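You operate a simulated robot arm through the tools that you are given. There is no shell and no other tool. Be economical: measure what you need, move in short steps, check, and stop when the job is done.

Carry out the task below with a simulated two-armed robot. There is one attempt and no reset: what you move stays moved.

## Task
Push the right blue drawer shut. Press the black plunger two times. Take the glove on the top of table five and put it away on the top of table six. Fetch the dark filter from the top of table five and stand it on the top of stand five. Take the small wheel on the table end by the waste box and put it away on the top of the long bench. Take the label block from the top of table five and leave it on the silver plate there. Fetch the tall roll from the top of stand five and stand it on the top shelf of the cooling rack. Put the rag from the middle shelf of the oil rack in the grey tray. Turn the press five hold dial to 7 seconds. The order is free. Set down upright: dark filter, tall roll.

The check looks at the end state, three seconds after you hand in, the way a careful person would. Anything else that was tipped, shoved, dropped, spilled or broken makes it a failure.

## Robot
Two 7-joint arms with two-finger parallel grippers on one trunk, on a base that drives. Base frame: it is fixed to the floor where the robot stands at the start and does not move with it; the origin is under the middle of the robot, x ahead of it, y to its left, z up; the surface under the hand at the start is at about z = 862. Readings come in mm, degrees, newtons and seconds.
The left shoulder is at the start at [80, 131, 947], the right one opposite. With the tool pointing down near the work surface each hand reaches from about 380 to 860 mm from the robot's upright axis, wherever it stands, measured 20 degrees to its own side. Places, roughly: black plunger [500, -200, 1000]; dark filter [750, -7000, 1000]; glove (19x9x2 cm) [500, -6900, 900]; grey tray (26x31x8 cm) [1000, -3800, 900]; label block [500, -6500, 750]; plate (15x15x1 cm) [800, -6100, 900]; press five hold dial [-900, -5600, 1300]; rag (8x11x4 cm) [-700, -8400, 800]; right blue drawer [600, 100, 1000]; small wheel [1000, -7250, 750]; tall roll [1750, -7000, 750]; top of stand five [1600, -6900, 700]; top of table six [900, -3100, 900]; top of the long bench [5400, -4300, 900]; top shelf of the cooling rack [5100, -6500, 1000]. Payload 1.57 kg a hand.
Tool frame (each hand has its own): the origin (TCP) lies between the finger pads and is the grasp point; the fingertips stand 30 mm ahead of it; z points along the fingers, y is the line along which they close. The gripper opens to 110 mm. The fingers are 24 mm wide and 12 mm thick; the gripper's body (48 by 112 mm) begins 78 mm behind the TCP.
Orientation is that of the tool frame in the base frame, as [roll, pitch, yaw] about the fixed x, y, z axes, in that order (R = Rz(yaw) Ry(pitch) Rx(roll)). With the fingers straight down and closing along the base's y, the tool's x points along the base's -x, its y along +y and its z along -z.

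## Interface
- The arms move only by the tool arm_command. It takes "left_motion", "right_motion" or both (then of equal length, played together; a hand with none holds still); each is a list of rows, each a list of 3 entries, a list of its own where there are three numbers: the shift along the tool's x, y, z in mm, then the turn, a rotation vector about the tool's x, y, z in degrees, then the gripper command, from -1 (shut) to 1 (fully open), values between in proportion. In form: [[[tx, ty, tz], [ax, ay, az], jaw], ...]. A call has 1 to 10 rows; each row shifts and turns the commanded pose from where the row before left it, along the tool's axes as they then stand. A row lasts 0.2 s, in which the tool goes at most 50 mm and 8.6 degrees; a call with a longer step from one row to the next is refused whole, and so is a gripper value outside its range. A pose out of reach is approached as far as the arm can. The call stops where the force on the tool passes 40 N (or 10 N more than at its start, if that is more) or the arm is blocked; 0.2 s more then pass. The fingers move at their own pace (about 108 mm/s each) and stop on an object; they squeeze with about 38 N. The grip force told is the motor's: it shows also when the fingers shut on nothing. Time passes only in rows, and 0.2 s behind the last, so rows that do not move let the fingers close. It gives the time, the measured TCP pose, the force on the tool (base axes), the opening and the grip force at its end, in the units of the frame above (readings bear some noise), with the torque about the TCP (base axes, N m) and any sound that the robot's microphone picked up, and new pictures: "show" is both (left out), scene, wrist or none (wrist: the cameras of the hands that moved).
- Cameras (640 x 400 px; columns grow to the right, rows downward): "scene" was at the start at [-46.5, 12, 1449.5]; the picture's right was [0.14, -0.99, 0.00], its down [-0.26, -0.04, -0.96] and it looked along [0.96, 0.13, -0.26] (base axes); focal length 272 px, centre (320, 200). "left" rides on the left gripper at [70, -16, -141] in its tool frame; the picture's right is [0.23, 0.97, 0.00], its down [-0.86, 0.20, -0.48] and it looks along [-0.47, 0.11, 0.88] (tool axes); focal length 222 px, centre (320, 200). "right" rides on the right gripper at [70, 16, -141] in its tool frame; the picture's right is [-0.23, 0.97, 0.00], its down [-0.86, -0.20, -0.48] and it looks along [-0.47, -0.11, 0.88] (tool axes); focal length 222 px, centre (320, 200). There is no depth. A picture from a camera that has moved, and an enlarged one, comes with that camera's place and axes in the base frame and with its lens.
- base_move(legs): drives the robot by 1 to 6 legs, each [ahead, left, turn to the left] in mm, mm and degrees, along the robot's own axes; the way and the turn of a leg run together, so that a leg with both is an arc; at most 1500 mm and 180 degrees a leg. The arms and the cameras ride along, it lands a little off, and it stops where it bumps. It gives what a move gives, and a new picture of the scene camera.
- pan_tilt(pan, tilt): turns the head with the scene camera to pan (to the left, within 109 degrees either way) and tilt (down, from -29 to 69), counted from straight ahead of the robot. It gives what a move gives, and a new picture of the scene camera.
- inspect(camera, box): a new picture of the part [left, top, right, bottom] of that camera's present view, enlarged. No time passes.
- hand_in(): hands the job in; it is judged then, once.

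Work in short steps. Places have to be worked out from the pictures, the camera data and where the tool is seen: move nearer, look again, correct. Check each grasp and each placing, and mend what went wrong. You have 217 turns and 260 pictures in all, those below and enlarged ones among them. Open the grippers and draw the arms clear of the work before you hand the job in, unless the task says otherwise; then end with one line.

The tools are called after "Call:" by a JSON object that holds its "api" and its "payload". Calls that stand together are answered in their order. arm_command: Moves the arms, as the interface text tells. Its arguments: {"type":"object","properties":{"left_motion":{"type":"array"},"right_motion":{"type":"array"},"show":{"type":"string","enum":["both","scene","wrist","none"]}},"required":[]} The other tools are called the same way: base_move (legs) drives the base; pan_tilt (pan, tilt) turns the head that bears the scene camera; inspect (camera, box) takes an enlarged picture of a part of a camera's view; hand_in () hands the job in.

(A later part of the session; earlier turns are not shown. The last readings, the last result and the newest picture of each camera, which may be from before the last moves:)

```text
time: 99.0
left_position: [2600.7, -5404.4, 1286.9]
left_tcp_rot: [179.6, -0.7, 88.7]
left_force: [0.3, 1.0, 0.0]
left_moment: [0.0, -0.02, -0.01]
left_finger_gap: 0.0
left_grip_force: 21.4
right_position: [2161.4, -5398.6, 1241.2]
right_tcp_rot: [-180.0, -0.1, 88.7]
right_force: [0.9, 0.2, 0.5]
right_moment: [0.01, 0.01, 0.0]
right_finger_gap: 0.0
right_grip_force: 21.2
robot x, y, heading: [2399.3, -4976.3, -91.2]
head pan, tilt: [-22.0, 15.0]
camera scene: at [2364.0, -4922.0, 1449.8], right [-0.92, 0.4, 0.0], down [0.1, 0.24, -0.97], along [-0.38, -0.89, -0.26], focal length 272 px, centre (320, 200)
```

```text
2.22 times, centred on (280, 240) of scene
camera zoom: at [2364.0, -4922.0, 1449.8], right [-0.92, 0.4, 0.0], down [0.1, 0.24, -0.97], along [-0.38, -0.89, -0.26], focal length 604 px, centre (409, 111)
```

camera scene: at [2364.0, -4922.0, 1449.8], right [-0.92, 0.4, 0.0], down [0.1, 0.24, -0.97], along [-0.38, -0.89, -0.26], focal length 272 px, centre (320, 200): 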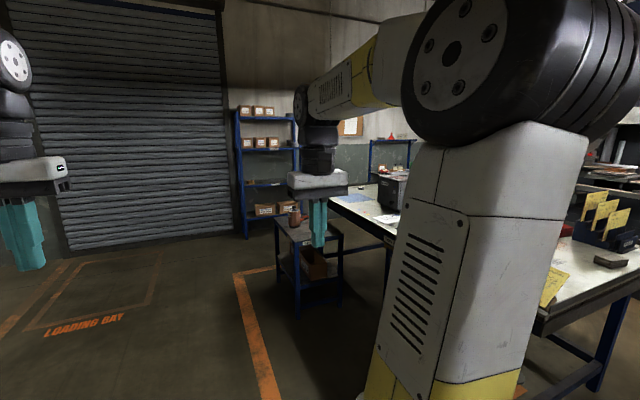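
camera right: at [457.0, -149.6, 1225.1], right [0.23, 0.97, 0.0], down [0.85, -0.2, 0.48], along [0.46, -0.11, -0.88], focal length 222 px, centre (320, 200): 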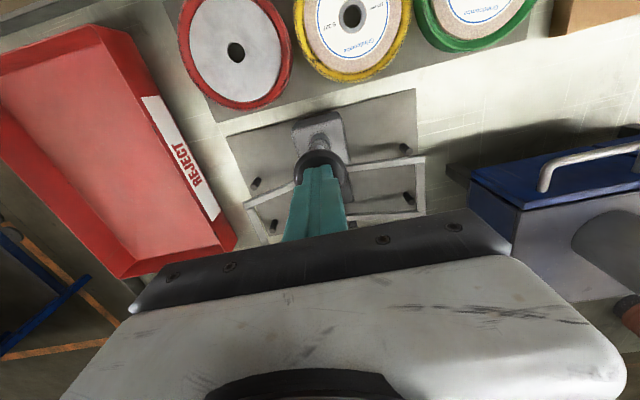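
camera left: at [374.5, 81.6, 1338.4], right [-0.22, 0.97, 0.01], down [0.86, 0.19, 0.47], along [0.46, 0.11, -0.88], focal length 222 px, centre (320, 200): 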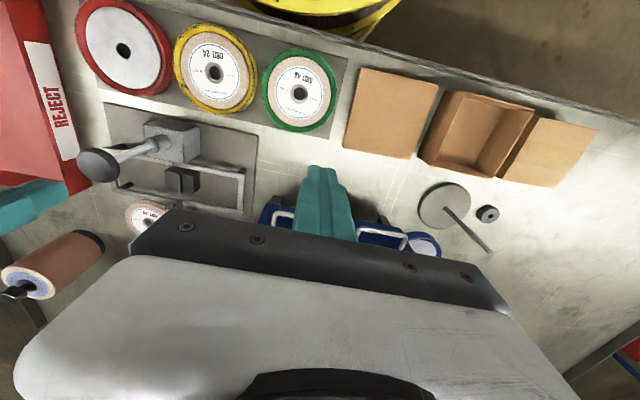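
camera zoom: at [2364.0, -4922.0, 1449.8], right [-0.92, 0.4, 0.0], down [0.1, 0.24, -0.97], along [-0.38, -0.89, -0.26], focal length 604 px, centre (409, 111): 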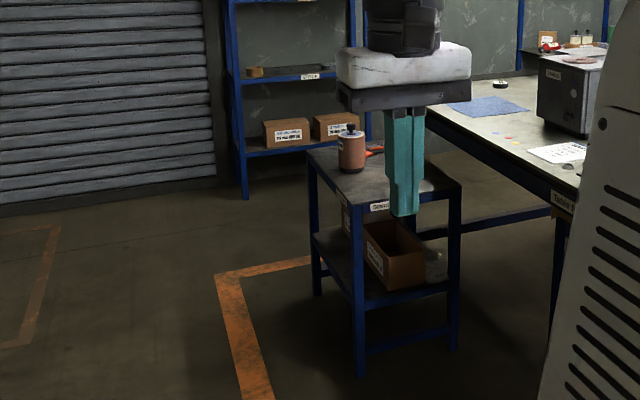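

I drive nearer to stand five and look right at the table end.

Call:
{"api": "base_move", "payload": {"legs": [[1400, 0, 1]]}}

Call:
{"api": "pan_tilt", "payload": {"pan": -60, "tilt": 25}}

Call:
{"api": "pan_tilt", "payload": {"pan": -15, "tilt": 20}}

```text
time: 106.0
left_position: [2579.0, -6805.0, 1284.4]
left_tcp_rot: [179.7, -0.6, 89.2]
left_force: [-0.5, 0.3, 0.2]
left_moment: [-0.01, -0.01, 0.01]
left_finger_gap: 0.0
left_grip_force: 21.1
right_position: [2139.5, -6802.7, 1242.6]
right_tcp_rot: [179.9, -0.1, 89.2]
right_force: [-1.0, 0.1, -0.9]
right_moment: [0.02, -0.02, 0.01]
right_finger_gap: 0.1
right_grip_force: 21.4
robot x, y, heading: [2371.2, -6378.5, -90.6]
head pan, tilt: [-22.0, 15.0]
camera scene: at [2337.7, -6324.4, 1449.8], right [-0.92, 0.39, 0.0], down [0.1, 0.24, -0.97], along [-0.37, -0.89, -0.26], focal length 272 px, centre (320, 200)
```

scene: 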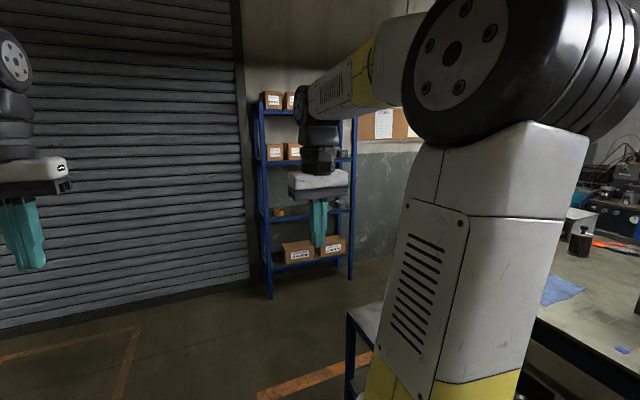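

```text
time: 107.1
left_position: [2578.3, -6803.4, 1285.8]
left_tcp_rot: [179.6, -0.7, 89.3]
left_force: [0.7, -0.9, 0.5]
left_moment: [-0.02, 0.02, -0.01]
left_finger_gap: 0.0
left_grip_force: 21.1
right_position: [2139.9, -6803.1, 1242.2]
right_tcp_rot: [180.0, -0.1, 89.2]
right_force: [-0.3, 0.2, -0.2]
right_moment: [0.01, 0.03, -0.04]
right_finger_gap: 0.0
right_grip_force: 21.2
robot x, y, heading: [2372.7, -6381.2, -90.7]
head pan, tilt: [-60.0, 25.0]
camera scene: at [2293.5, -6283.3, 1433.6], right [-0.49, 0.87, 0.0], down [0.37, 0.21, -0.91], along [-0.79, -0.44, -0.42], focal length 272 px, centre (320, 200)
```

scene: 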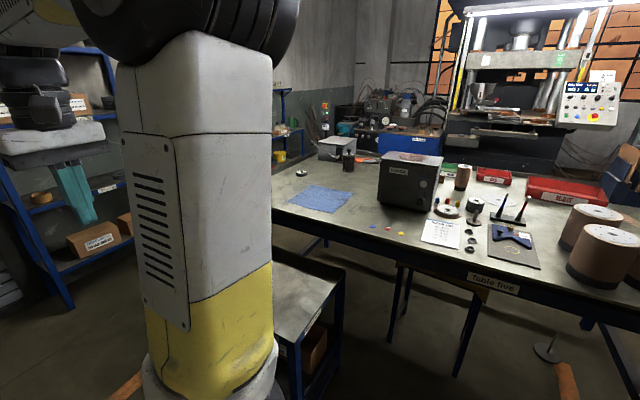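

```text
time: 108.2
left_position: [2577.1, -6803.7, 1285.7]
left_tcp_rot: [179.7, -0.7, 89.3]
left_force: [0.2, -0.1, 0.2]
left_moment: [0.01, 0.01, -0.03]
left_finger_gap: 0.1
left_grip_force: 21.5
right_position: [2139.3, -6801.9, 1243.2]
right_tcp_rot: [-179.9, -0.1, 89.3]
right_force: [-0.4, 0.5, 0.2]
right_moment: [0.01, -0.02, 0.01]
right_finger_gap: 0.0
right_grip_force: 21.0
robot x, y, heading: [2369.3, -6380.3, -90.9]
head pan, tilt: [-15.0, 20.0]
camera scene: at [2348.4, -6327.9, 1441.7], right [-0.96, 0.27, 0.0], down [0.09, 0.33, -0.94], along [-0.26, -0.9, -0.34], focal length 272 px, centre (320, 200)
```

scene: 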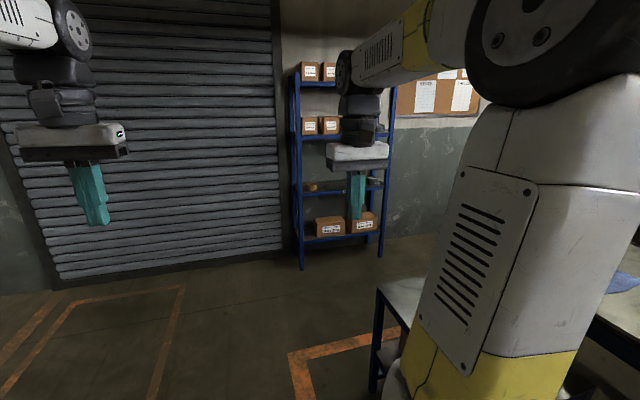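

Call:
{"api": "pan_tilt", "payload": {"pan": -65, "tilt": 25}}

Call:
{"api": "inspect", "payload": {"camera": "scene", "box": [190, 120, 400, 240]}}

Call:
{"api": "inspect", "payload": {"camera": "scene", "box": [370, 130, 580, 260]}}

```text
time: 109.4
left_position: [2578.0, -6804.5, 1285.4]
left_tcp_rot: [179.5, -0.7, 89.3]
left_force: [-0.2, -0.4, -0.3]
left_moment: [-0.02, 0.0, -0.04]
left_finger_gap: 0.0
left_grip_force: 21.2
right_position: [2139.3, -6803.1, 1242.6]
right_tcp_rot: [180.0, -0.1, 89.2]
right_force: [-0.3, 0.6, 0.6]
right_moment: [0.01, 0.0, 0.02]
right_finger_gap: 0.0
right_grip_force: 21.0
robot x, y, heading: [2368.9, -6376.2, -91.1]
head pan, tilt: [-65.0, 25.0]
camera scene: at [2289.9, -6276.1, 1433.6], right [-0.41, 0.91, 0.0], down [0.39, 0.17, -0.91], along [-0.83, -0.37, -0.42], focal length 272 px, centre (320, 200)
```

scene: 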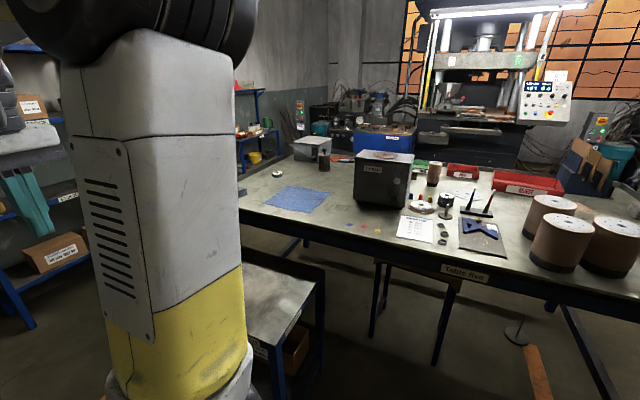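

```text
3.05 times, centred on (295, 180) of scene
camera zoom: at [2289.9, -6276.1, 1433.6], right [-0.41, 0.91, 0.0], down [0.39, 0.17, -0.91], along [-0.83, -0.37, -0.42], focal length 828 px, centre (396, 261)
```

zoom: 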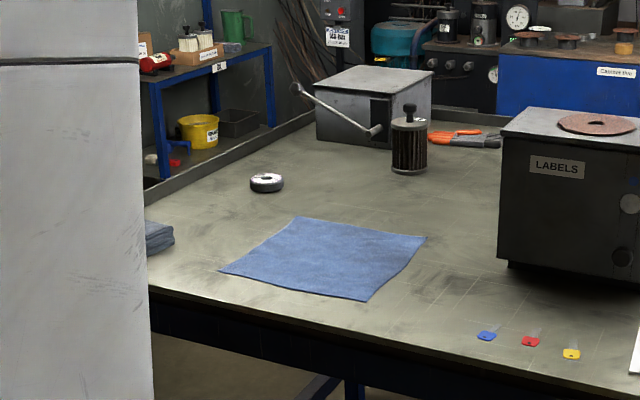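

```text
3.05 times, centred on (475, 195) of scene
camera zoom: at [2289.9, -6276.1, 1433.6], right [-0.41, 0.91, 0.0], down [0.39, 0.17, -0.91], along [-0.83, -0.37, -0.42], focal length 828 px, centre (-152, 215)
```

zoom: 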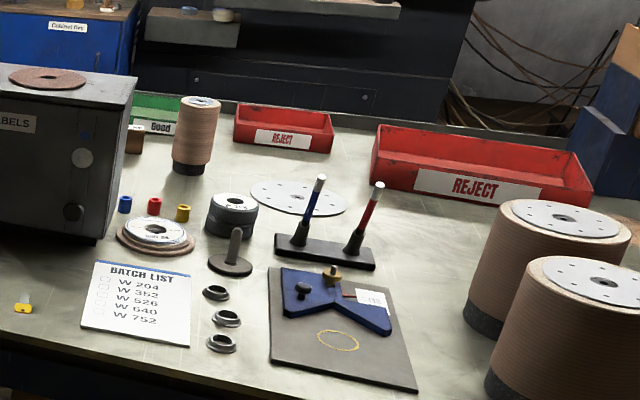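

Plate disc ≈(795,-6107), filter ≈(711,-6952), glove ≈(466,-6907), wheel ≈(959,-7153), label block ≈(640,-6395). First the tall roll: I turn to face stand five and slide alongside it.

Call:
{"api": "base_move", "payload": {"legs": [[0, 0, -89], [20, 720, 0]]}}

Call:
{"api": "pan_tilt", "payload": {"pan": 0, "tilt": 40}}

```text
time: 117.1
left_position: [1918.5, -7304.8, 1285.9]
left_tcp_rot: [179.7, -0.7, -0.6]
left_force: [-0.1, -0.6, 0.5]
left_moment: [0.03, -0.02, 0.03]
left_finger_gap: 0.2
left_grip_force: 21.2
right_position: [1918.7, -6867.7, 1242.0]
right_tcp_rot: [180.0, -0.1, -0.6]
right_force: [0.0, 0.1, 0.7]
right_moment: [-0.03, 0.02, 0.0]
right_finger_gap: 0.0
right_grip_force: 21.1
robot x, y, heading: [2342.1, -7093.8, 179.5]
head pan, tilt: [-65.0, 25.0]
camera scene: at [2447.3, -7015.6, 1433.6], right [0.91, 0.41, 0.0], down [0.17, -0.39, -0.91], along [-0.37, 0.83, -0.42], focal length 272 px, centre (320, 200)
```

scene: 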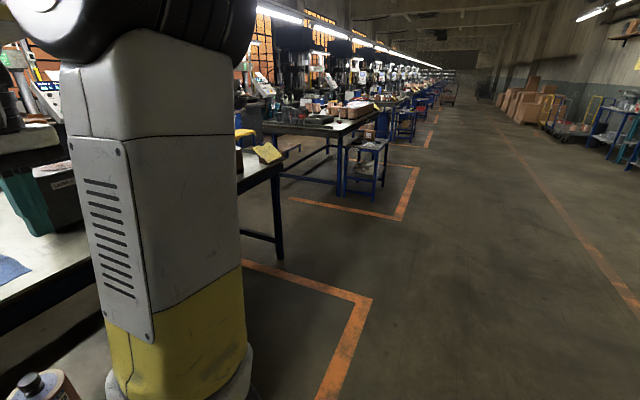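

```text
time: 118.5
left_position: [1918.4, -7305.6, 1285.8]
left_tcp_rot: [179.6, -0.7, -0.5]
left_force: [-0.5, -1.0, 0.0]
left_moment: [0.0, -0.01, -0.01]
left_finger_gap: 0.0
left_grip_force: 21.5
right_position: [1919.6, -6867.4, 1242.3]
right_tcp_rot: [180.0, -0.1, -0.5]
right_force: [-0.8, 0.8, 0.2]
right_moment: [-0.02, -0.01, 0.01]
right_finger_gap: 0.0
right_grip_force: 21.1
robot x, y, heading: [2343.2, -7096.9, 179.1]
head pan, tilt: [0.0, 40.0]
camera scene: at [2400.4, -7098.6, 1410.3], right [0.01, 1.0, 0.0], down [0.64, -0.01, -0.77], along [-0.77, 0.01, -0.64], focal length 272 px, centre (320, 200)
```

scene: 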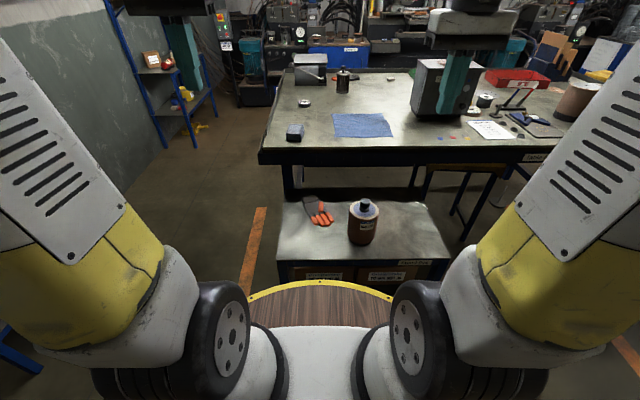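

Call:
{"api": "inspect", "payload": {"camera": "scene", "box": [270, 180, 460, 290]}}

```text
3.37 times, centred on (365, 235) of scene
camera zoom: at [2400.4, -7098.6, 1410.3], right [0.01, 1.0, 0.0], down [0.64, -0.01, -0.77], along [-0.77, 0.01, -0.64], focal length 915 px, centre (168, 82)
```

zoom: 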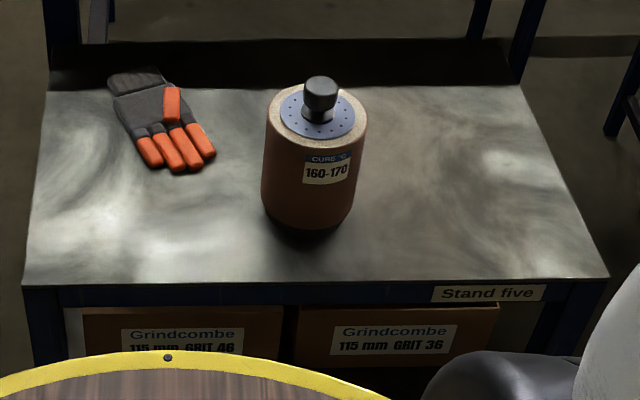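

The roll's black knob (~31 mm) is a good grip. I bring the right hand over it for a wrist view.

Call:
{"api": "arm_command", "payload": {"right_motion": [[[-26, 17, 36], [0, 0, 0], 1], [[-26, 17, 36], [0, 0, 0], 1], [[-26, 17, 36], [0, 0, 0], 1], [[-26, 17, 36], [0, 0, 0], 1], [[-20, 15, 30], [0, 0, 0], 0.2]]}}

```text
time: 119.7
left_position: [1919.0, -7304.4, 1286.4]
left_tcp_rot: [179.6, -0.7, -0.5]
left_force: [0.0, 1.0, 0.9]
left_moment: [-0.05, 0.01, 0.0]
left_finger_gap: 0.0
left_grip_force: 21.3
right_position: [1796.2, -6950.1, 1065.8]
right_tcp_rot: [-180.0, -0.1, -0.8]
right_force: [0.5, -0.7, -0.2]
right_moment: [-0.01, -0.01, 0.02]
right_finger_gap: 66.0
right_grip_force: 0.0
robot x, y, heading: [2347.9, -7095.8, 179.2]
head pan, tilt: [0.0, 40.0]
camera scene: at [2400.7, -7098.6, 1410.2], right [0.01, 1.0, 0.0], down [0.64, -0.01, -0.77], along [-0.77, 0.01, -0.64], focal length 272 px, centre (320, 200)
camera right: at [1866.1, -6967.8, 1208.2], right [-0.24, -0.97, 0.0], down [-0.85, 0.21, 0.48], along [-0.46, 0.11, -0.88], focal length 222 px, centre (320, 200)
```

scene: 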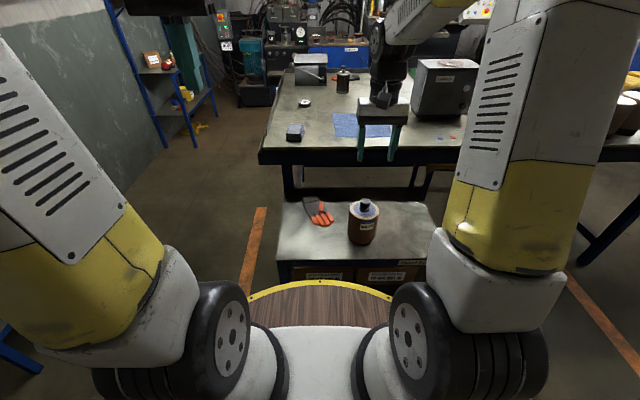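
right: 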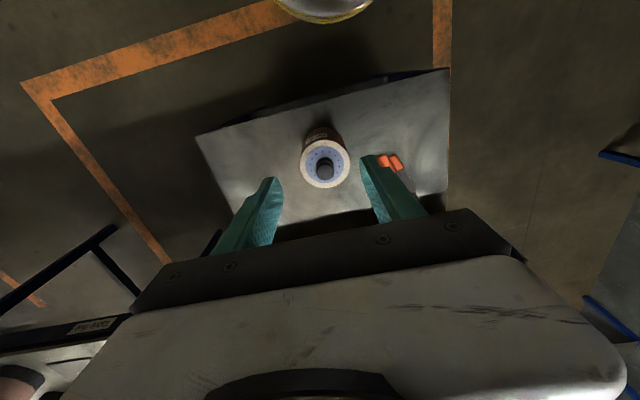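

Knob at about (1738,-6946,848). I descend over it.

Call:
{"api": "arm_command", "payload": {"right_motion": [[[-29, -2, 35], [0, 0, 0], 0.2], [[-29, -2, 35], [0, 0, 0], 0.2], [[0, 0, 40], [0, 0, 0], 0.2], [[0, 0, 40], [0, 0, 0], 0.2], [[0, 0, 30], [0, 0, 0], 0.2]], "show": "wrist"}}

Call:
{"api": "inspect", "payload": {"camera": "scene", "box": [270, 160, 460, 290]}}

```text
time: 120.9
left_position: [1920.0, -7305.4, 1284.9]
left_tcp_rot: [179.5, -0.8, -0.4]
left_force: [-0.8, -0.4, -0.7]
left_moment: [-0.02, 0.04, -0.02]
left_finger_gap: 0.0
left_grip_force: 21.4
right_position: [1738.2, -6944.3, 889.8]
right_tcp_rot: [-180.0, -0.1, -0.6]
right_force: [0.5, -0.4, 0.5]
right_moment: [0.02, 0.0, 0.01]
right_finger_gap: 65.9
right_grip_force: 0.0
robot x, y, heading: [2344.6, -7098.4, 179.4]
head pan, tilt: [0.0, 40.0]
camera right: at [1807.7, -6961.5, 1031.3], right [-0.24, -0.97, 0.0], down [-0.85, 0.21, 0.48], along [-0.46, 0.11, -0.88], focal length 222 px, centre (320, 200)
```

right: 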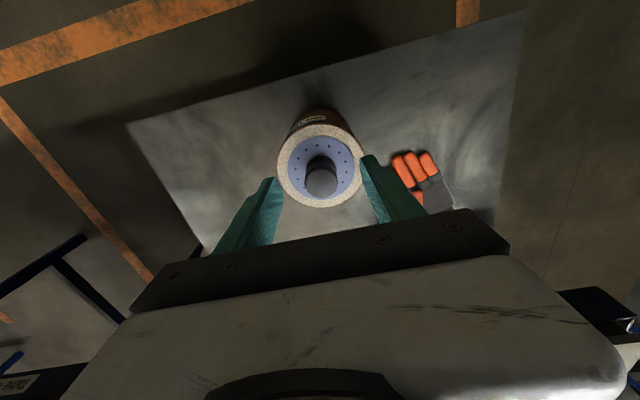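

```text
3.08 times, centred on (365, 225) of scene
camera zoom: at [2400.5, -7098.7, 1410.3], right [0.01, 1.0, 0.0], down [0.64, -0.01, -0.77], along [-0.77, 0.01, -0.64], focal length 836 px, centre (182, 123)
```

zoom: 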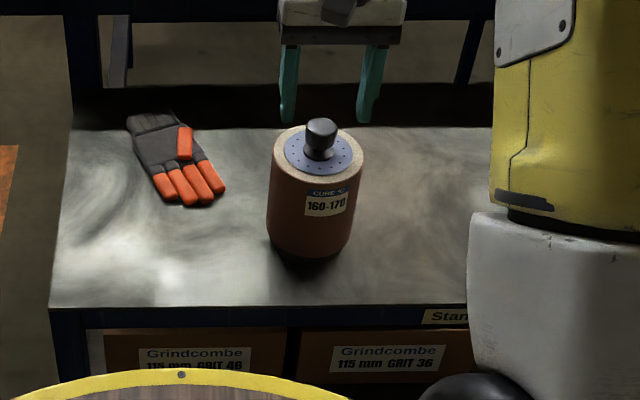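

Call:
{"api": "arm_command", "payload": {"right_motion": [[[-9, 0, 0], [0, 0, 0], 0.2], [[0, 0, 15], [0, 0, 0], 0.2]], "show": "none"}}

Call:
{"api": "inspect", "payload": {"camera": "right", "box": [220, 90, 420, 240]}}

Call:
{"api": "inspect", "payload": {"camera": "scene", "box": [310, 160, 420, 250]}}

```text
time: 121.5
left_position: [1917.9, -7306.7, 1286.0]
left_tcp_rot: [179.5, -0.7, -0.6]
left_force: [-0.4, 0.7, 0.0]
left_moment: [0.01, -0.03, 0.0]
left_finger_gap: 0.0
left_grip_force: 20.9
right_position: [1727.9, -6943.6, 874.1]
right_tcp_rot: [-180.0, 0.0, -0.6]
right_force: [0.4, 0.0, 0.1]
right_moment: [-0.02, 0.01, -0.01]
right_finger_gap: 65.9
right_grip_force: 0.1
robot x, y, heading: [2346.8, -7097.4, 179.3]
head pan, tilt: [0.0, 40.0]
```

```text
2.67 times, centred on (320, 165) of right
camera zoom: at [1798.1, -6961.5, 1015.2], right [-0.24, -0.97, 0.0], down [-0.85, 0.21, 0.48], along [-0.46, 0.11, -0.88], focal length 592 px, centre (320, 293)
```

zoom: 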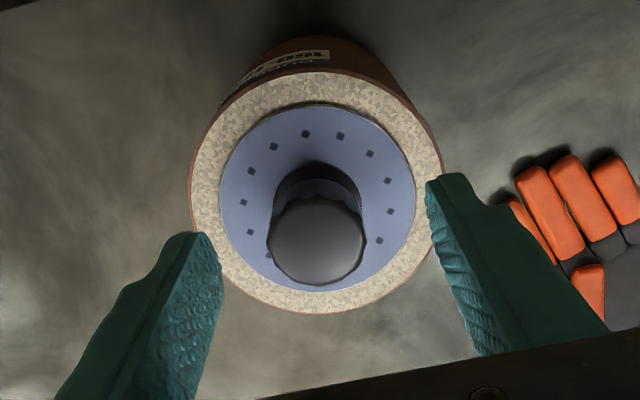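

```text
4.44 times, centred on (365, 205) of scene
camera zoom: at [2400.4, -7098.7, 1410.3], right [0.01, 1.0, 0.0], down [0.64, -0.01, -0.77], along [-0.77, 0.01, -0.64], focal length 1207 px, centre (120, 178)
```

zoom: 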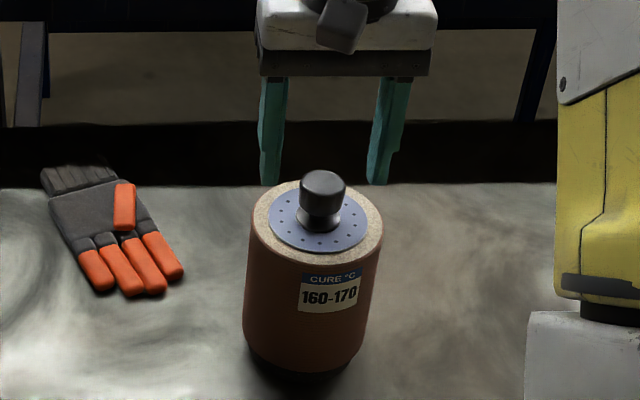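

Knob top is at (1728,-6943,846), aligned. I descend 33 mm and close.

Call:
{"api": "arm_command", "payload": {"right_motion": [[[0, 0, 12], [0, 0, 0], 0.2], [[0, 0, 12], [0, 0, 0], 0.2], [[0, 0, 8], [0, 0, 0], 0.2], [[0, 0, 0], [0, 0, 0], -0.4], [[0, 0, 0], [0, 0, 0], -1], [[0, 0, 0], [0, 0, 0], -1]], "show": "none"}}

Call:
{"api": "arm_command", "payload": {"right_motion": [[[0, 0, -20], [0, 0, 0], -1], [[0, 0, -30], [0, 0, 0], -1], [[0, 0, -30], [0, 0, 0], -1], [[0, 0, 0], [0, 0, 0], -1]]}}

```text
time: 122.9
left_position: [1918.4, -7305.1, 1285.9]
left_tcp_rot: [179.6, -0.7, -0.6]
left_force: [-0.2, -0.4, -0.7]
left_moment: [-0.04, -0.01, 0.0]
left_finger_gap: 0.5
left_grip_force: 21.5
right_position: [1727.2, -6942.5, 841.0]
right_tcp_rot: [-180.0, -0.1, -0.7]
right_force: [0.4, 1.6, -0.5]
right_moment: [0.19, 0.14, -0.07]
right_finger_gap: 32.2
right_grip_force: 38.3
robot x, y, heading: [2344.3, -7096.8, 179.5]
head pan, tilt: [0.0, 40.0]
```

```text
time: 123.9
left_position: [1918.8, -7305.2, 1284.7]
left_tcp_rot: [179.6, -0.7, -0.5]
left_force: [-1.0, -0.4, 0.9]
left_moment: [0.0, 0.0, -0.03]
left_finger_gap: 0.0
left_grip_force: 21.3
right_position: [1727.2, -6944.1, 921.0]
right_tcp_rot: [180.0, -0.1, -0.6]
right_force: [-0.2, -0.4, -9.2]
right_moment: [-0.03, -0.07, -0.03]
right_finger_gap: 31.9
right_grip_force: 38.4
robot x, y, heading: [2348.6, -7097.2, 179.5]
head pan, tilt: [0.0, 40.0]
camera scene: at [2400.0, -7098.6, 1410.3], right [0.01, 1.0, 0.0], down [0.64, -0.01, -0.77], along [-0.77, 0.01, -0.64], focal length 272 px, centre (320, 200)
camera right: at [1797.1, -6961.6, 1062.6], right [-0.24, -0.97, 0.0], down [-0.85, 0.21, 0.48], along [-0.46, 0.11, -0.88], focal length 222 px, centre (320, 200)
```

scene: 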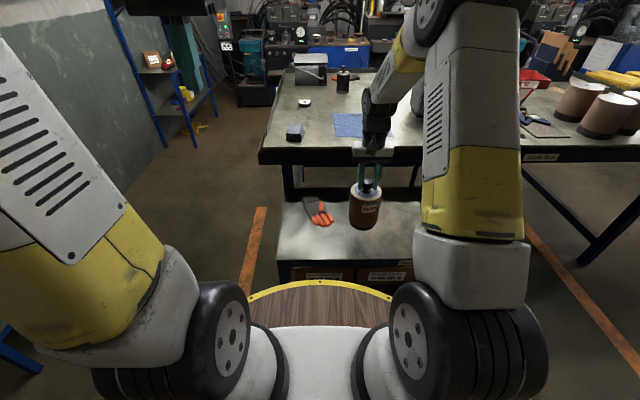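
right: 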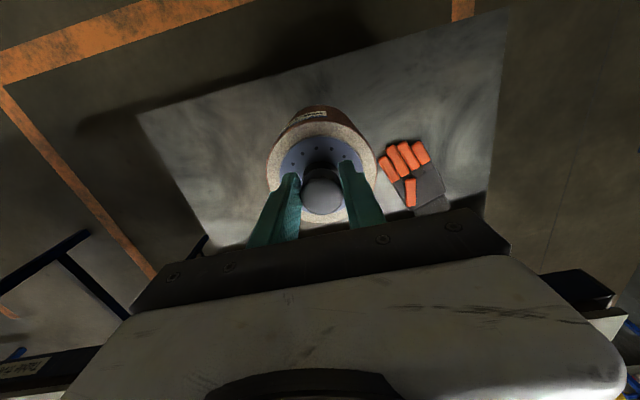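

Roll held (about 0.95 kg). I raise and tuck it, then go around to the table end for the small wheel.

Call:
{"api": "arm_command", "payload": {"right_motion": [[[0, 0, -45], [0, 0, 0], -1], [[0, 0, -45], [0, 0, 0], -1], [[10, -5, -45], [0, 0, 0], -1], [[20, -10, -40], [0, 0, 0], -1], [[25, -10, -40], [0, 0, 0], -1], [[25, -10, -40], [0, 0, 0], -1], [[30, -15, -30], [0, 0, 0], -1], [[30, -15, -25], [0, 0, 0], -1]], "show": "none"}}

Call:
{"api": "pan_tilt", "payload": {"pan": 35, "tilt": 25}}

```text
time: 125.7
left_position: [1919.4, -7305.9, 1284.6]
left_tcp_rot: [179.6, -0.6, -0.5]
left_force: [-0.4, 0.3, -0.5]
left_moment: [0.03, -0.05, 0.0]
left_finger_gap: 0.2
left_grip_force: 21.5
right_position: [1868.4, -6881.7, 1230.6]
right_tcp_rot: [179.9, 0.0, -0.7]
right_force: [-0.6, 0.1, -9.0]
right_moment: [0.01, -0.05, 0.01]
right_finger_gap: 32.2
right_grip_force: 38.0
robot x, y, heading: [2344.7, -7099.0, 179.6]
head pan, tilt: [0.0, 40.0]
```

```text
time: 126.7
left_position: [1917.6, -7305.2, 1286.6]
left_tcp_rot: [179.6, -0.8, -0.4]
left_force: [0.4, 0.4, 0.8]
left_moment: [0.02, 0.02, 0.01]
left_finger_gap: 0.2
left_grip_force: 21.1
right_position: [1866.8, -6880.9, 1231.1]
right_tcp_rot: [-180.0, 0.0, -0.6]
right_force: [0.2, 0.4, -9.0]
right_moment: [0.02, -0.08, 0.05]
right_finger_gap: 32.3
right_grip_force: 37.5
robot x, y, heading: [2345.4, -7095.7, 179.4]
head pan, tilt: [35.0, 25.0]
camera scene: at [2409.1, -7151.4, 1433.6], right [-0.56, 0.83, 0.0], down [0.35, 0.24, -0.91], along [-0.75, -0.51, -0.42], focal length 272 px, centre (320, 200)
```

scene: 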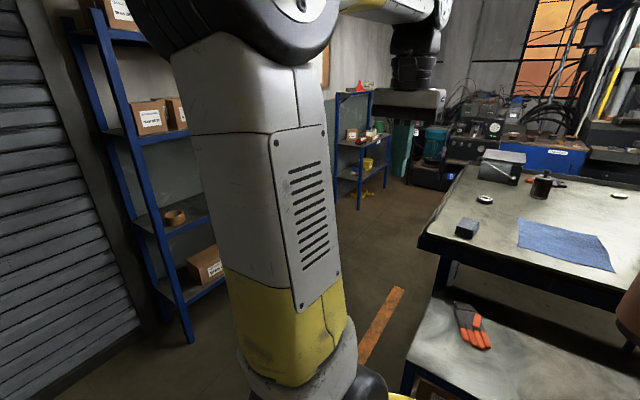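

Call:
{"api": "base_move", "payload": {"legs": [[0, 730, 0], [1285, 0, 0], [0, 0, -89]]}}

Call:
{"api": "pan_tilt", "payload": {"pan": 0, "tilt": 35}}

```text
time: 140.3
left_position: [848.5, -7396.4, 1286.1]
left_tcp_rot: [179.6, -0.8, -87.7]
left_force: [0.4, 0.4, -0.2]
left_moment: [-0.04, -0.02, -0.03]
left_finger_gap: 0.0
left_grip_force: 21.6
right_position: [1268.9, -7326.2, 1231.2]
right_tcp_rot: [180.0, -0.1, -87.8]
right_force: [-0.2, 0.0, -9.2]
right_moment: [-0.06, 0.02, 0.02]
right_finger_gap: 32.0
right_grip_force: 38.0
robot x, y, heading: [1078.4, -7811.4, 92.1]
head pan, tilt: [35.0, 25.0]
camera scene: at [1027.0, -7878.9, 1433.6], right [0.8, 0.6, 0.0], down [0.26, -0.34, -0.91], along [-0.55, 0.72, -0.42], focal length 272 px, centre (320, 200)
```

scene: 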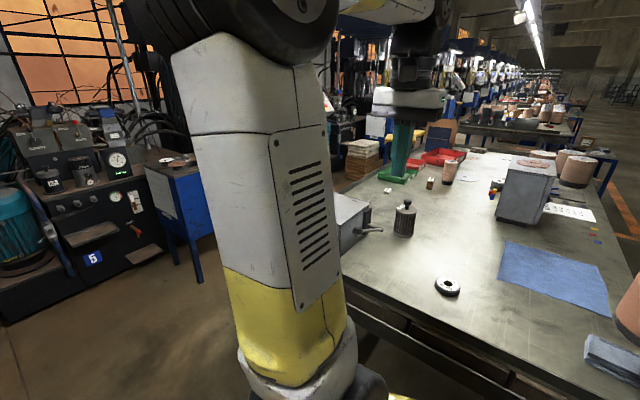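

```text
time: 141.3
left_position: [848.7, -7397.2, 1285.3]
left_tcp_rot: [179.6, -0.7, -87.7]
left_force: [0.1, 0.5, -0.5]
left_moment: [-0.02, -0.01, 0.02]
left_finger_gap: 0.0
left_grip_force: 21.6
right_position: [1269.0, -7326.2, 1231.6]
right_tcp_rot: [180.0, -0.1, -87.8]
right_force: [0.0, -0.2, -8.1]
right_moment: [-0.11, 0.01, 0.01]
right_finger_gap: 32.0
right_grip_force: 37.6
robot x, y, heading: [1077.8, -7811.5, 92.1]
head pan, tilt: [0.0, 35.0]
camera scene: at [1079.3, -7864.2, 1417.8], right [1.0, 0.04, 0.0], down [0.02, -0.57, -0.82], along [-0.03, 0.82, -0.57], focal length 272 px, centre (320, 200)
```

scene: 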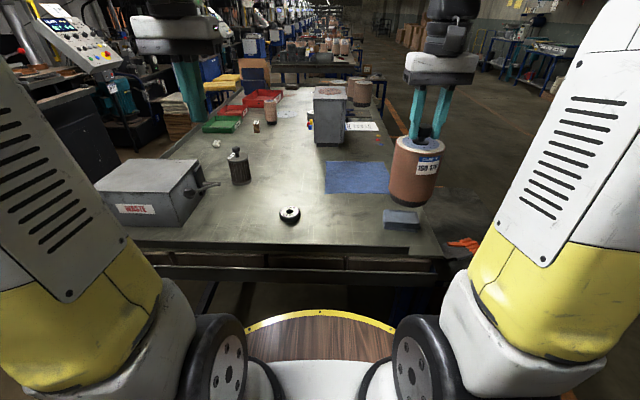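

Wheel at about (956,-7165). I bring the left hand above it, opened.

Call:
{"api": "arm_command", "payload": {"left_motion": [[[-28, -14, 20], [0, 0, 0], 1], [[-28, -14, 30], [0, 0, 0], 1], [[-28, -15, 35], [0, 0, 0], 1], [[-28, -15, 35], [0, 0, 0], 1], [[-29, -15, 35], [0, 0, 0], 1], [[-29, -15, 35], [0, 0, 0], 1], [[-29, -14, 35], [0, 0, 0], 1], [[-29, -14, 30], [0, 0, 0], 1]], "show": "wrist"}}

Call:
{"api": "inspect", "payload": {"camera": "scene", "box": [200, 120, 400, 260]}}

```text
time: 143.1
left_position: [953.4, -7168.2, 1027.2]
left_tcp_rot: [179.6, -0.6, -87.7]
left_force: [-0.8, 0.1, 0.2]
left_moment: [0.04, 0.04, 0.01]
left_finger_gap: 109.9
left_grip_force: 0.0
right_position: [1269.0, -7324.1, 1232.7]
right_tcp_rot: [180.0, -0.2, -87.8]
right_force: [0.8, -1.0, -8.0]
right_moment: [-0.02, -0.03, 0.03]
right_finger_gap: 31.9
right_grip_force: 38.2
robot x, y, heading: [1078.5, -7813.5, 92.3]
head pan, tilt: [0.0, 35.0]
camera left: at [973.1, -7236.0, 1169.7], right [-0.96, -0.27, 0.01], down [-0.23, 0.85, 0.47], along [-0.13, 0.45, -0.88], focal length 222 px, centre (320, 200)
```

left: 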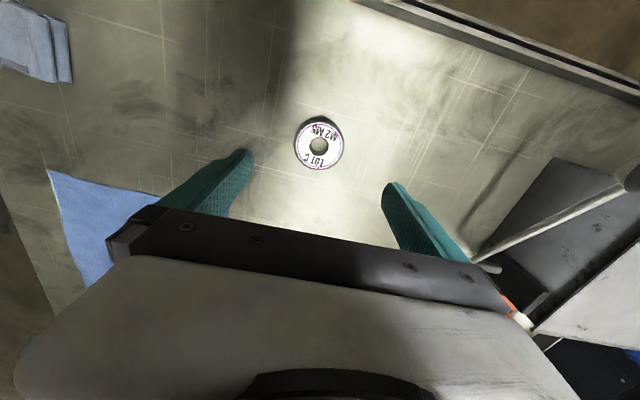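

```text
2.86 times, centred on (300, 190) of scene
camera zoom: at [1079.3, -7864.6, 1417.8], right [1.0, 0.04, 0.0], down [0.02, -0.57, -0.82], along [-0.03, 0.82, -0.57], focal length 776 px, centre (377, 229)
```

zoom: 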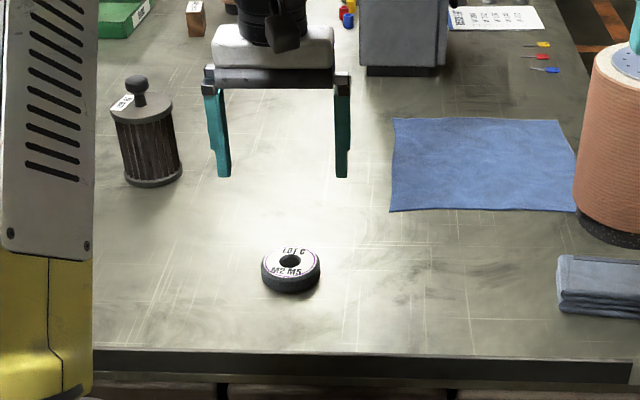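

Aligned over the wheel. I descend close to the table and close.

Call:
{"api": "arm_command", "payload": {"left_motion": [[[0, 0, 35], [0, 0, 0], 0.7], [[0, 0, 35], [0, 0, 0], 0.7], [[0, 0, 30], [0, 0, 0], 0.7], [[0, 0, 15], [0, 0, 0], 0.7], [[0, 0, 8], [0, 0, 0], 0.7], [[0, 0, 4], [0, 0, 0], 0.7]], "show": "wrist"}}

Call:
{"api": "inspect", "payload": {"camera": "scene", "box": [200, 120, 400, 260]}}

```text
time: 144.5
left_position: [950.7, -7169.0, 901.3]
left_tcp_rot: [179.6, -0.8, -87.7]
left_force: [0.4, 0.1, -0.8]
left_moment: [0.0, 0.03, 0.01]
left_finger_gap: 93.6
left_grip_force: 0.0
right_position: [1269.1, -7326.0, 1231.4]
right_tcp_rot: [-180.0, -0.1, -87.8]
right_force: [-0.5, -0.3, -9.1]
right_moment: [-0.02, -0.04, 0.0]
right_finger_gap: 31.9
right_grip_force: 38.0
robot x, y, heading: [1071.3, -7808.0, 92.4]
head pan, tilt: [0.0, 35.0]
camera left: at [971.1, -7236.1, 1043.5], right [-0.96, -0.27, 0.01], down [-0.23, 0.85, 0.47], along [-0.13, 0.45, -0.88], focal length 222 px, centre (320, 200)
```

left: 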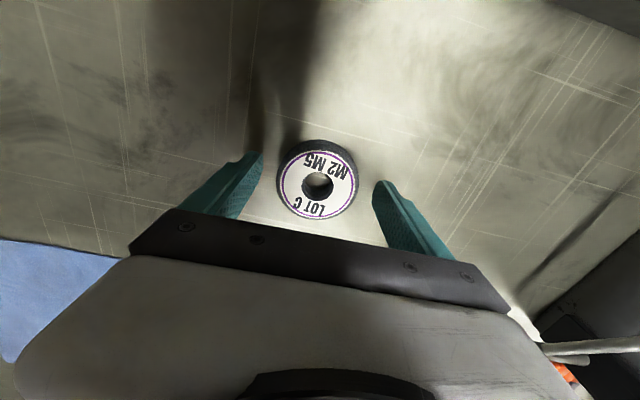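

```text
2.86 times, centred on (300, 190) of scene
camera zoom: at [1079.4, -7864.2, 1417.8], right [1.0, 0.04, 0.0], down [0.02, -0.57, -0.82], along [-0.03, 0.82, -0.57], focal length 776 px, centre (377, 229)
```

zoom: 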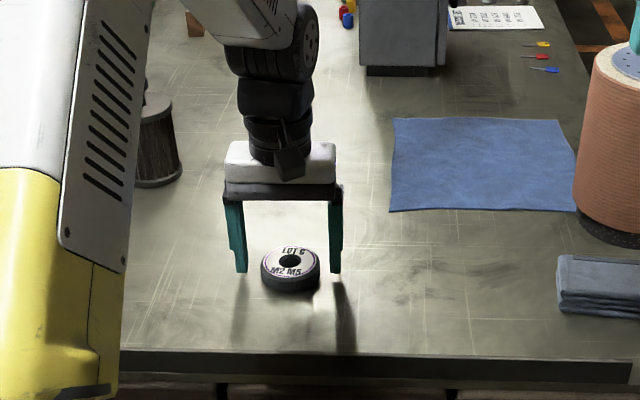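

Call:
{"api": "arm_command", "payload": {"left_motion": [[[0, 0, 4], [0, 0, 0], 0.5], [[0, 0, 0], [0, 0, 0], 0], [[0, 0, 0], [0, 0, 0], -1], [[0, 0, 0], [0, 0, 0], -1], [[0, 0, 0], [0, 0, 0], -1]], "show": "none"}}

Call:
{"api": "arm_command", "payload": {"left_motion": [[[0, 0, -20], [0, 0, 0], -1], [[0, 0, -40], [0, 0, 0], -1], [[10, 0, -45], [0, 0, 0], -1], [[20, 0, -45], [0, 0, 0], -1], [[30, 5, -40], [0, 0, 0], -1], [[30, 10, -40], [0, 0, 0], -1], [[35, 10, -35], [0, 0, 0], -1], [[35, 10, -35], [0, 0, 0], -1], [[35, 20, -30], [0, 0, 0], -1]]}}

```text
time: 145.7
left_position: [951.5, -7167.9, 896.6]
left_tcp_rot: [179.6, -0.7, -87.7]
left_force: [1.3, 1.6, 2.1]
left_moment: [0.0, -0.17, -0.01]
left_finger_gap: 66.7
left_grip_force: 37.8
right_position: [1269.6, -7324.6, 1231.3]
right_tcp_rot: [-180.0, -0.1, -87.7]
right_force: [0.7, 0.1, -9.0]
right_moment: [-0.06, 0.03, -0.02]
right_finger_gap: 32.1
right_grip_force: 37.6
robot x, y, heading: [1076.8, -7812.7, 92.2]
head pan, tilt: [0.0, 35.0]
```

```text
refused: row 5 steps farther than a row can; nothing moved
```

Call:
{"api": "arm_command", "payload": {"left_motion": [[[0, 0, -20], [0, 0, 0], -1], [[0, 0, -40], [0, 0, 0], -1], [[10, 0, -45], [0, 0, 0], -1], [[20, 0, -45], [0, 0, 0], -1], [[28, 5, -38], [0, 0, 0], -1], [[28, 8, -38], [0, 0, 0], -1], [[30, 10, -35], [0, 0, 0], -1], [[30, 10, -35], [0, 0, 0], -1], [[32, 15, -30], [0, 0, 0], -1]]}}

```text
time: 147.7
left_position: [912.9, -7344.9, 1225.5]
left_tcp_rot: [179.4, -0.8, -87.7]
left_force: [0.4, 0.6, -1.4]
left_moment: [-0.04, -0.01, -0.04]
left_finger_gap: 66.9
left_grip_force: 38.2
right_position: [1268.9, -7324.7, 1231.5]
right_tcp_rot: [-180.0, -0.1, -87.8]
right_force: [0.8, 0.3, -8.7]
right_moment: [-0.08, -0.02, -0.01]
right_finger_gap: 31.9
right_grip_force: 38.1
robot x, y, heading: [1077.1, -7808.7, 92.0]
head pan, tilt: [0.0, 35.0]
camera scene: at [1079.5, -7863.8, 1417.8], right [1.0, 0.04, 0.0], down [0.02, -0.57, -0.82], along [-0.03, 0.82, -0.57], focal length 272 px, centre (320, 200)
camera left: at [932.3, -7412.5, 1368.5], right [-0.96, -0.27, 0.01], down [-0.23, 0.85, 0.47], along [-0.13, 0.45, -0.88], focal length 222 px, centre (320, 200)
```

scene: 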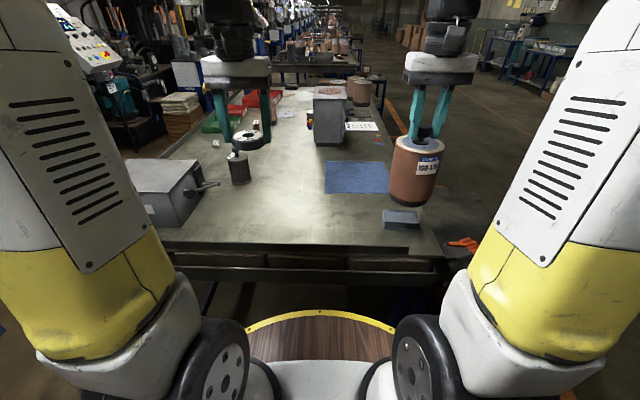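
left: 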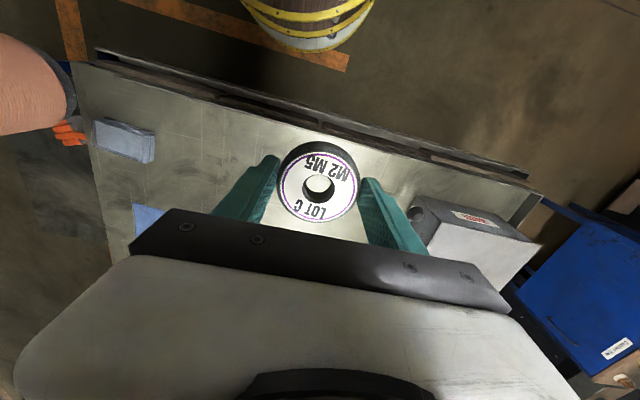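

Both items are held. I back off, turn to face +x and drive out into the open floor.

Call:
{"api": "base_move", "payload": {"legs": [[-60, 0, 0], [0, 0, -92], [1500, 0, 0], [200, 0, 0]]}}

Call:
{"api": "pan_tilt", "payload": {"pan": 15, "tilt": 12}}

```text
time: 160.8
left_position: [3250.8, -7746.8, 1225.0]
left_tcp_rot: [179.5, -0.8, 179.7]
left_force: [0.3, 0.5, -1.8]
left_moment: [-0.01, 0.02, 0.0]
left_finger_gap: 66.9
left_grip_force: 38.2
right_position: [3254.3, -8105.3, 1231.4]
right_tcp_rot: [-179.9, -0.1, 179.5]
right_force: [-0.3, -0.5, -9.3]
right_moment: [0.0, 0.08, 0.0]
right_finger_gap: 31.7
right_grip_force: 38.5
robot x, y, heading: [2776.8, -7890.5, -0.5]
head pan, tilt: [0.0, 35.0]
camera scene: at [2727.0, -7891.3, 1417.8], right [-0.01, -1.0, 0.0], down [-0.57, 0.0, -0.82], along [0.82, -0.01, -0.57], focal length 272 px, centre (320, 200)
```

scene: 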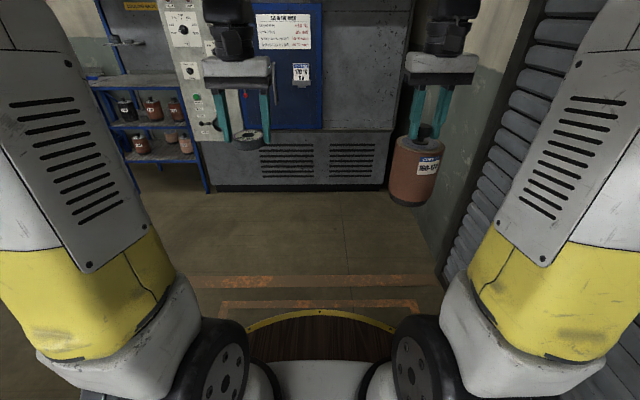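

```text
time: 161.7
left_position: [3251.6, -7748.0, 1225.6]
left_tcp_rot: [179.6, -0.7, 179.6]
left_force: [-0.2, -0.4, -1.6]
left_moment: [0.0, -0.01, 0.0]
left_finger_gap: 66.9
left_grip_force: 37.6
right_position: [3256.6, -8104.8, 1230.5]
right_tcp_rot: [-179.9, -0.1, 179.6]
right_force: [-0.5, -0.2, -9.3]
right_moment: [0.01, 0.08, -0.02]
right_finger_gap: 31.7
right_grip_force: 38.4
robot x, y, heading: [2776.6, -7894.9, -0.4]
head pan, tilt: [15.0, 12.0]
camera scene: at [2729.3, -7867.2, 1454.6], right [0.25, -0.97, 0.0], down [-0.2, -0.05, -0.98], along [0.95, 0.25, -0.21], focal length 272 px, centre (320, 200)
```

scene: 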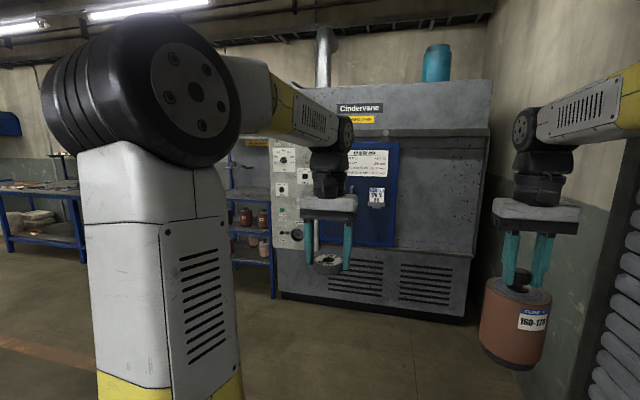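

The cooling rack is left of the oven. I slide left and approach it.

Call:
{"api": "base_move", "payload": {"legs": [[0, 1350, 0], [1000, 0, 0]]}}

Call:
{"api": "pan_tilt", "payload": {"pan": 0, "tilt": 20}}

```text
time: 173.2
left_position: [4258.9, -6419.5, 1225.7]
left_tcp_rot: [179.7, -0.7, 178.9]
left_force: [1.0, 0.3, -1.7]
left_moment: [-0.02, -0.01, 0.03]
left_finger_gap: 66.8
left_grip_force: 38.1
right_position: [4257.3, -6776.2, 1230.8]
right_tcp_rot: [180.0, 0.0, 178.7]
right_force: [1.1, 0.6, -9.5]
right_moment: [0.0, 0.07, 0.03]
right_finger_gap: 31.5
right_grip_force: 37.7
robot x, y, heading: [3783.7, -6554.0, -1.4]
head pan, tilt: [15.0, 12.0]
camera scene: at [3734.4, -6529.8, 1454.7], right [0.24, -0.97, 0.0], down [-0.2, -0.05, -0.98], along [0.95, 0.23, -0.21], focal length 272 px, centre (320, 200)
```

scene: 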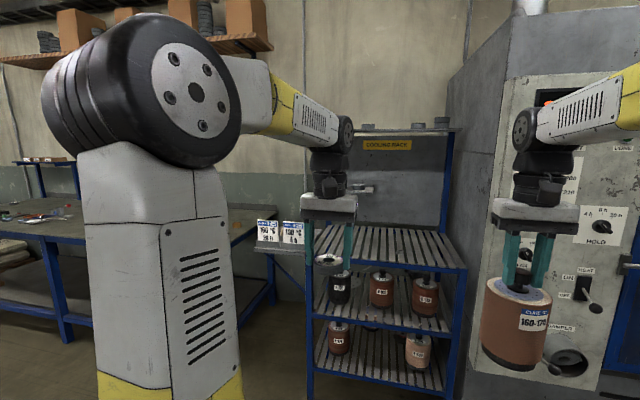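

```text
time: 174.0
left_position: [4258.8, -6418.9, 1224.9]
left_tcp_rot: [179.6, -0.7, 178.7]
left_force: [0.7, -0.7, -1.0]
left_moment: [-0.02, 0.02, 0.0]
left_finger_gap: 66.9
left_grip_force: 37.8
right_position: [4257.3, -6776.1, 1231.8]
right_tcp_rot: [-180.0, 0.0, 178.7]
right_force: [0.4, -0.9, -9.2]
right_moment: [0.0, 0.12, -0.01]
right_finger_gap: 31.5
right_grip_force: 37.4
robot x, y, heading: [3782.6, -6554.3, -1.1]
head pan, tilt: [0.0, 20.0]
camera scene: at [3736.9, -6553.9, 1441.7], right [-0.02, -1.0, 0.0], down [-0.34, 0.01, -0.94], along [0.94, -0.02, -0.34], focal length 272 px, centre (320, 200)
```

scene: 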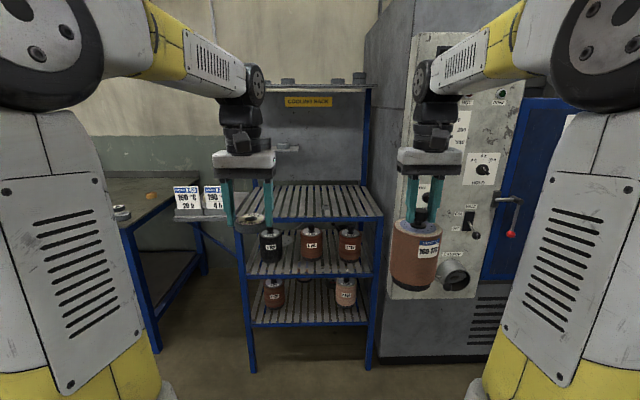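

The empty top slatted shelf spans x 4744–5168, y −6830…−6253 at about z 1000. I advance 480 mm.

Call:
{"api": "base_move", "payload": {"legs": [[480, 0, 1]]}}

Call:
{"api": "pan_tilt", "payload": {"pan": -10, "tilt": 30}}

```text
time: 176.9
left_position: [4739.9, -6417.7, 1225.8]
left_tcp_rot: [179.6, -0.7, 179.8]
left_force: [-0.4, -0.4, -2.1]
left_moment: [-0.01, 0.02, 0.0]
left_finger_gap: 67.1
left_grip_force: 38.2
right_position: [4744.2, -6776.3, 1232.6]
right_tcp_rot: [179.9, -0.1, 179.5]
right_force: [-0.8, 0.6, -9.8]
right_moment: [0.0, 0.07, 0.01]
right_finger_gap: 31.5
right_grip_force: 38.0
robot x, y, heading: [4267.1, -6559.0, -0.4]
head pan, tilt: [0.0, 20.0]
camera scene: at [4220.9, -6561.7, 1441.7], right [-0.01, -1.0, 0.0], down [-0.34, 0.0, -0.94], along [0.94, -0.01, -0.34], focal length 272 px, centre (320, 200)
```

scene: 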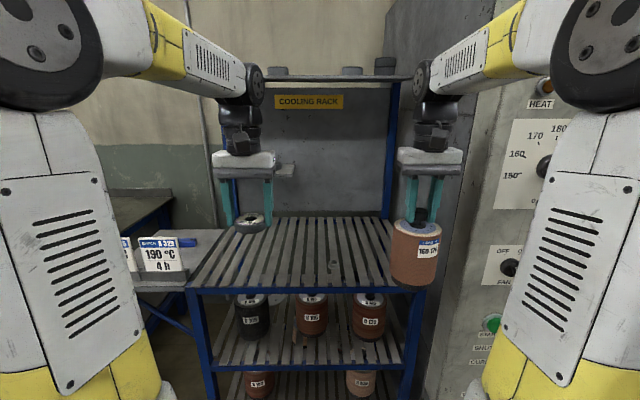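

```text
time: 177.6
left_position: [4740.2, -6418.8, 1225.5]
left_tcp_rot: [179.6, -0.7, 179.9]
left_force: [0.0, 0.0, -1.5]
left_moment: [-0.01, 0.04, -0.01]
left_finger_gap: 66.6
left_grip_force: 37.8
right_position: [4744.0, -6775.1, 1231.0]
right_tcp_rot: [179.9, 0.0, 179.6]
right_force: [0.1, -0.1, -9.3]
right_moment: [-0.01, 0.07, 0.01]
right_finger_gap: 31.4
right_grip_force: 37.9
robot x, y, heading: [4270.0, -6563.2, -0.5]
head pan, tilt: [-10.0, 30.0]
camera scene: at [4216.9, -6577.4, 1425.7], right [-0.18, -0.98, 0.0], down [-0.49, 0.09, -0.87], along [0.85, -0.15, -0.5], focal length 272 px, centre (320, 200)
```

scene: 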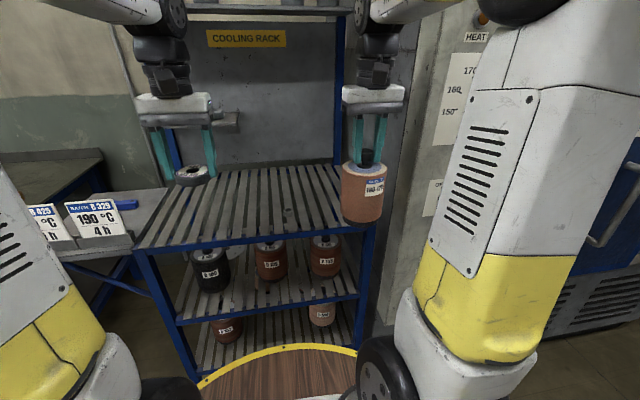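

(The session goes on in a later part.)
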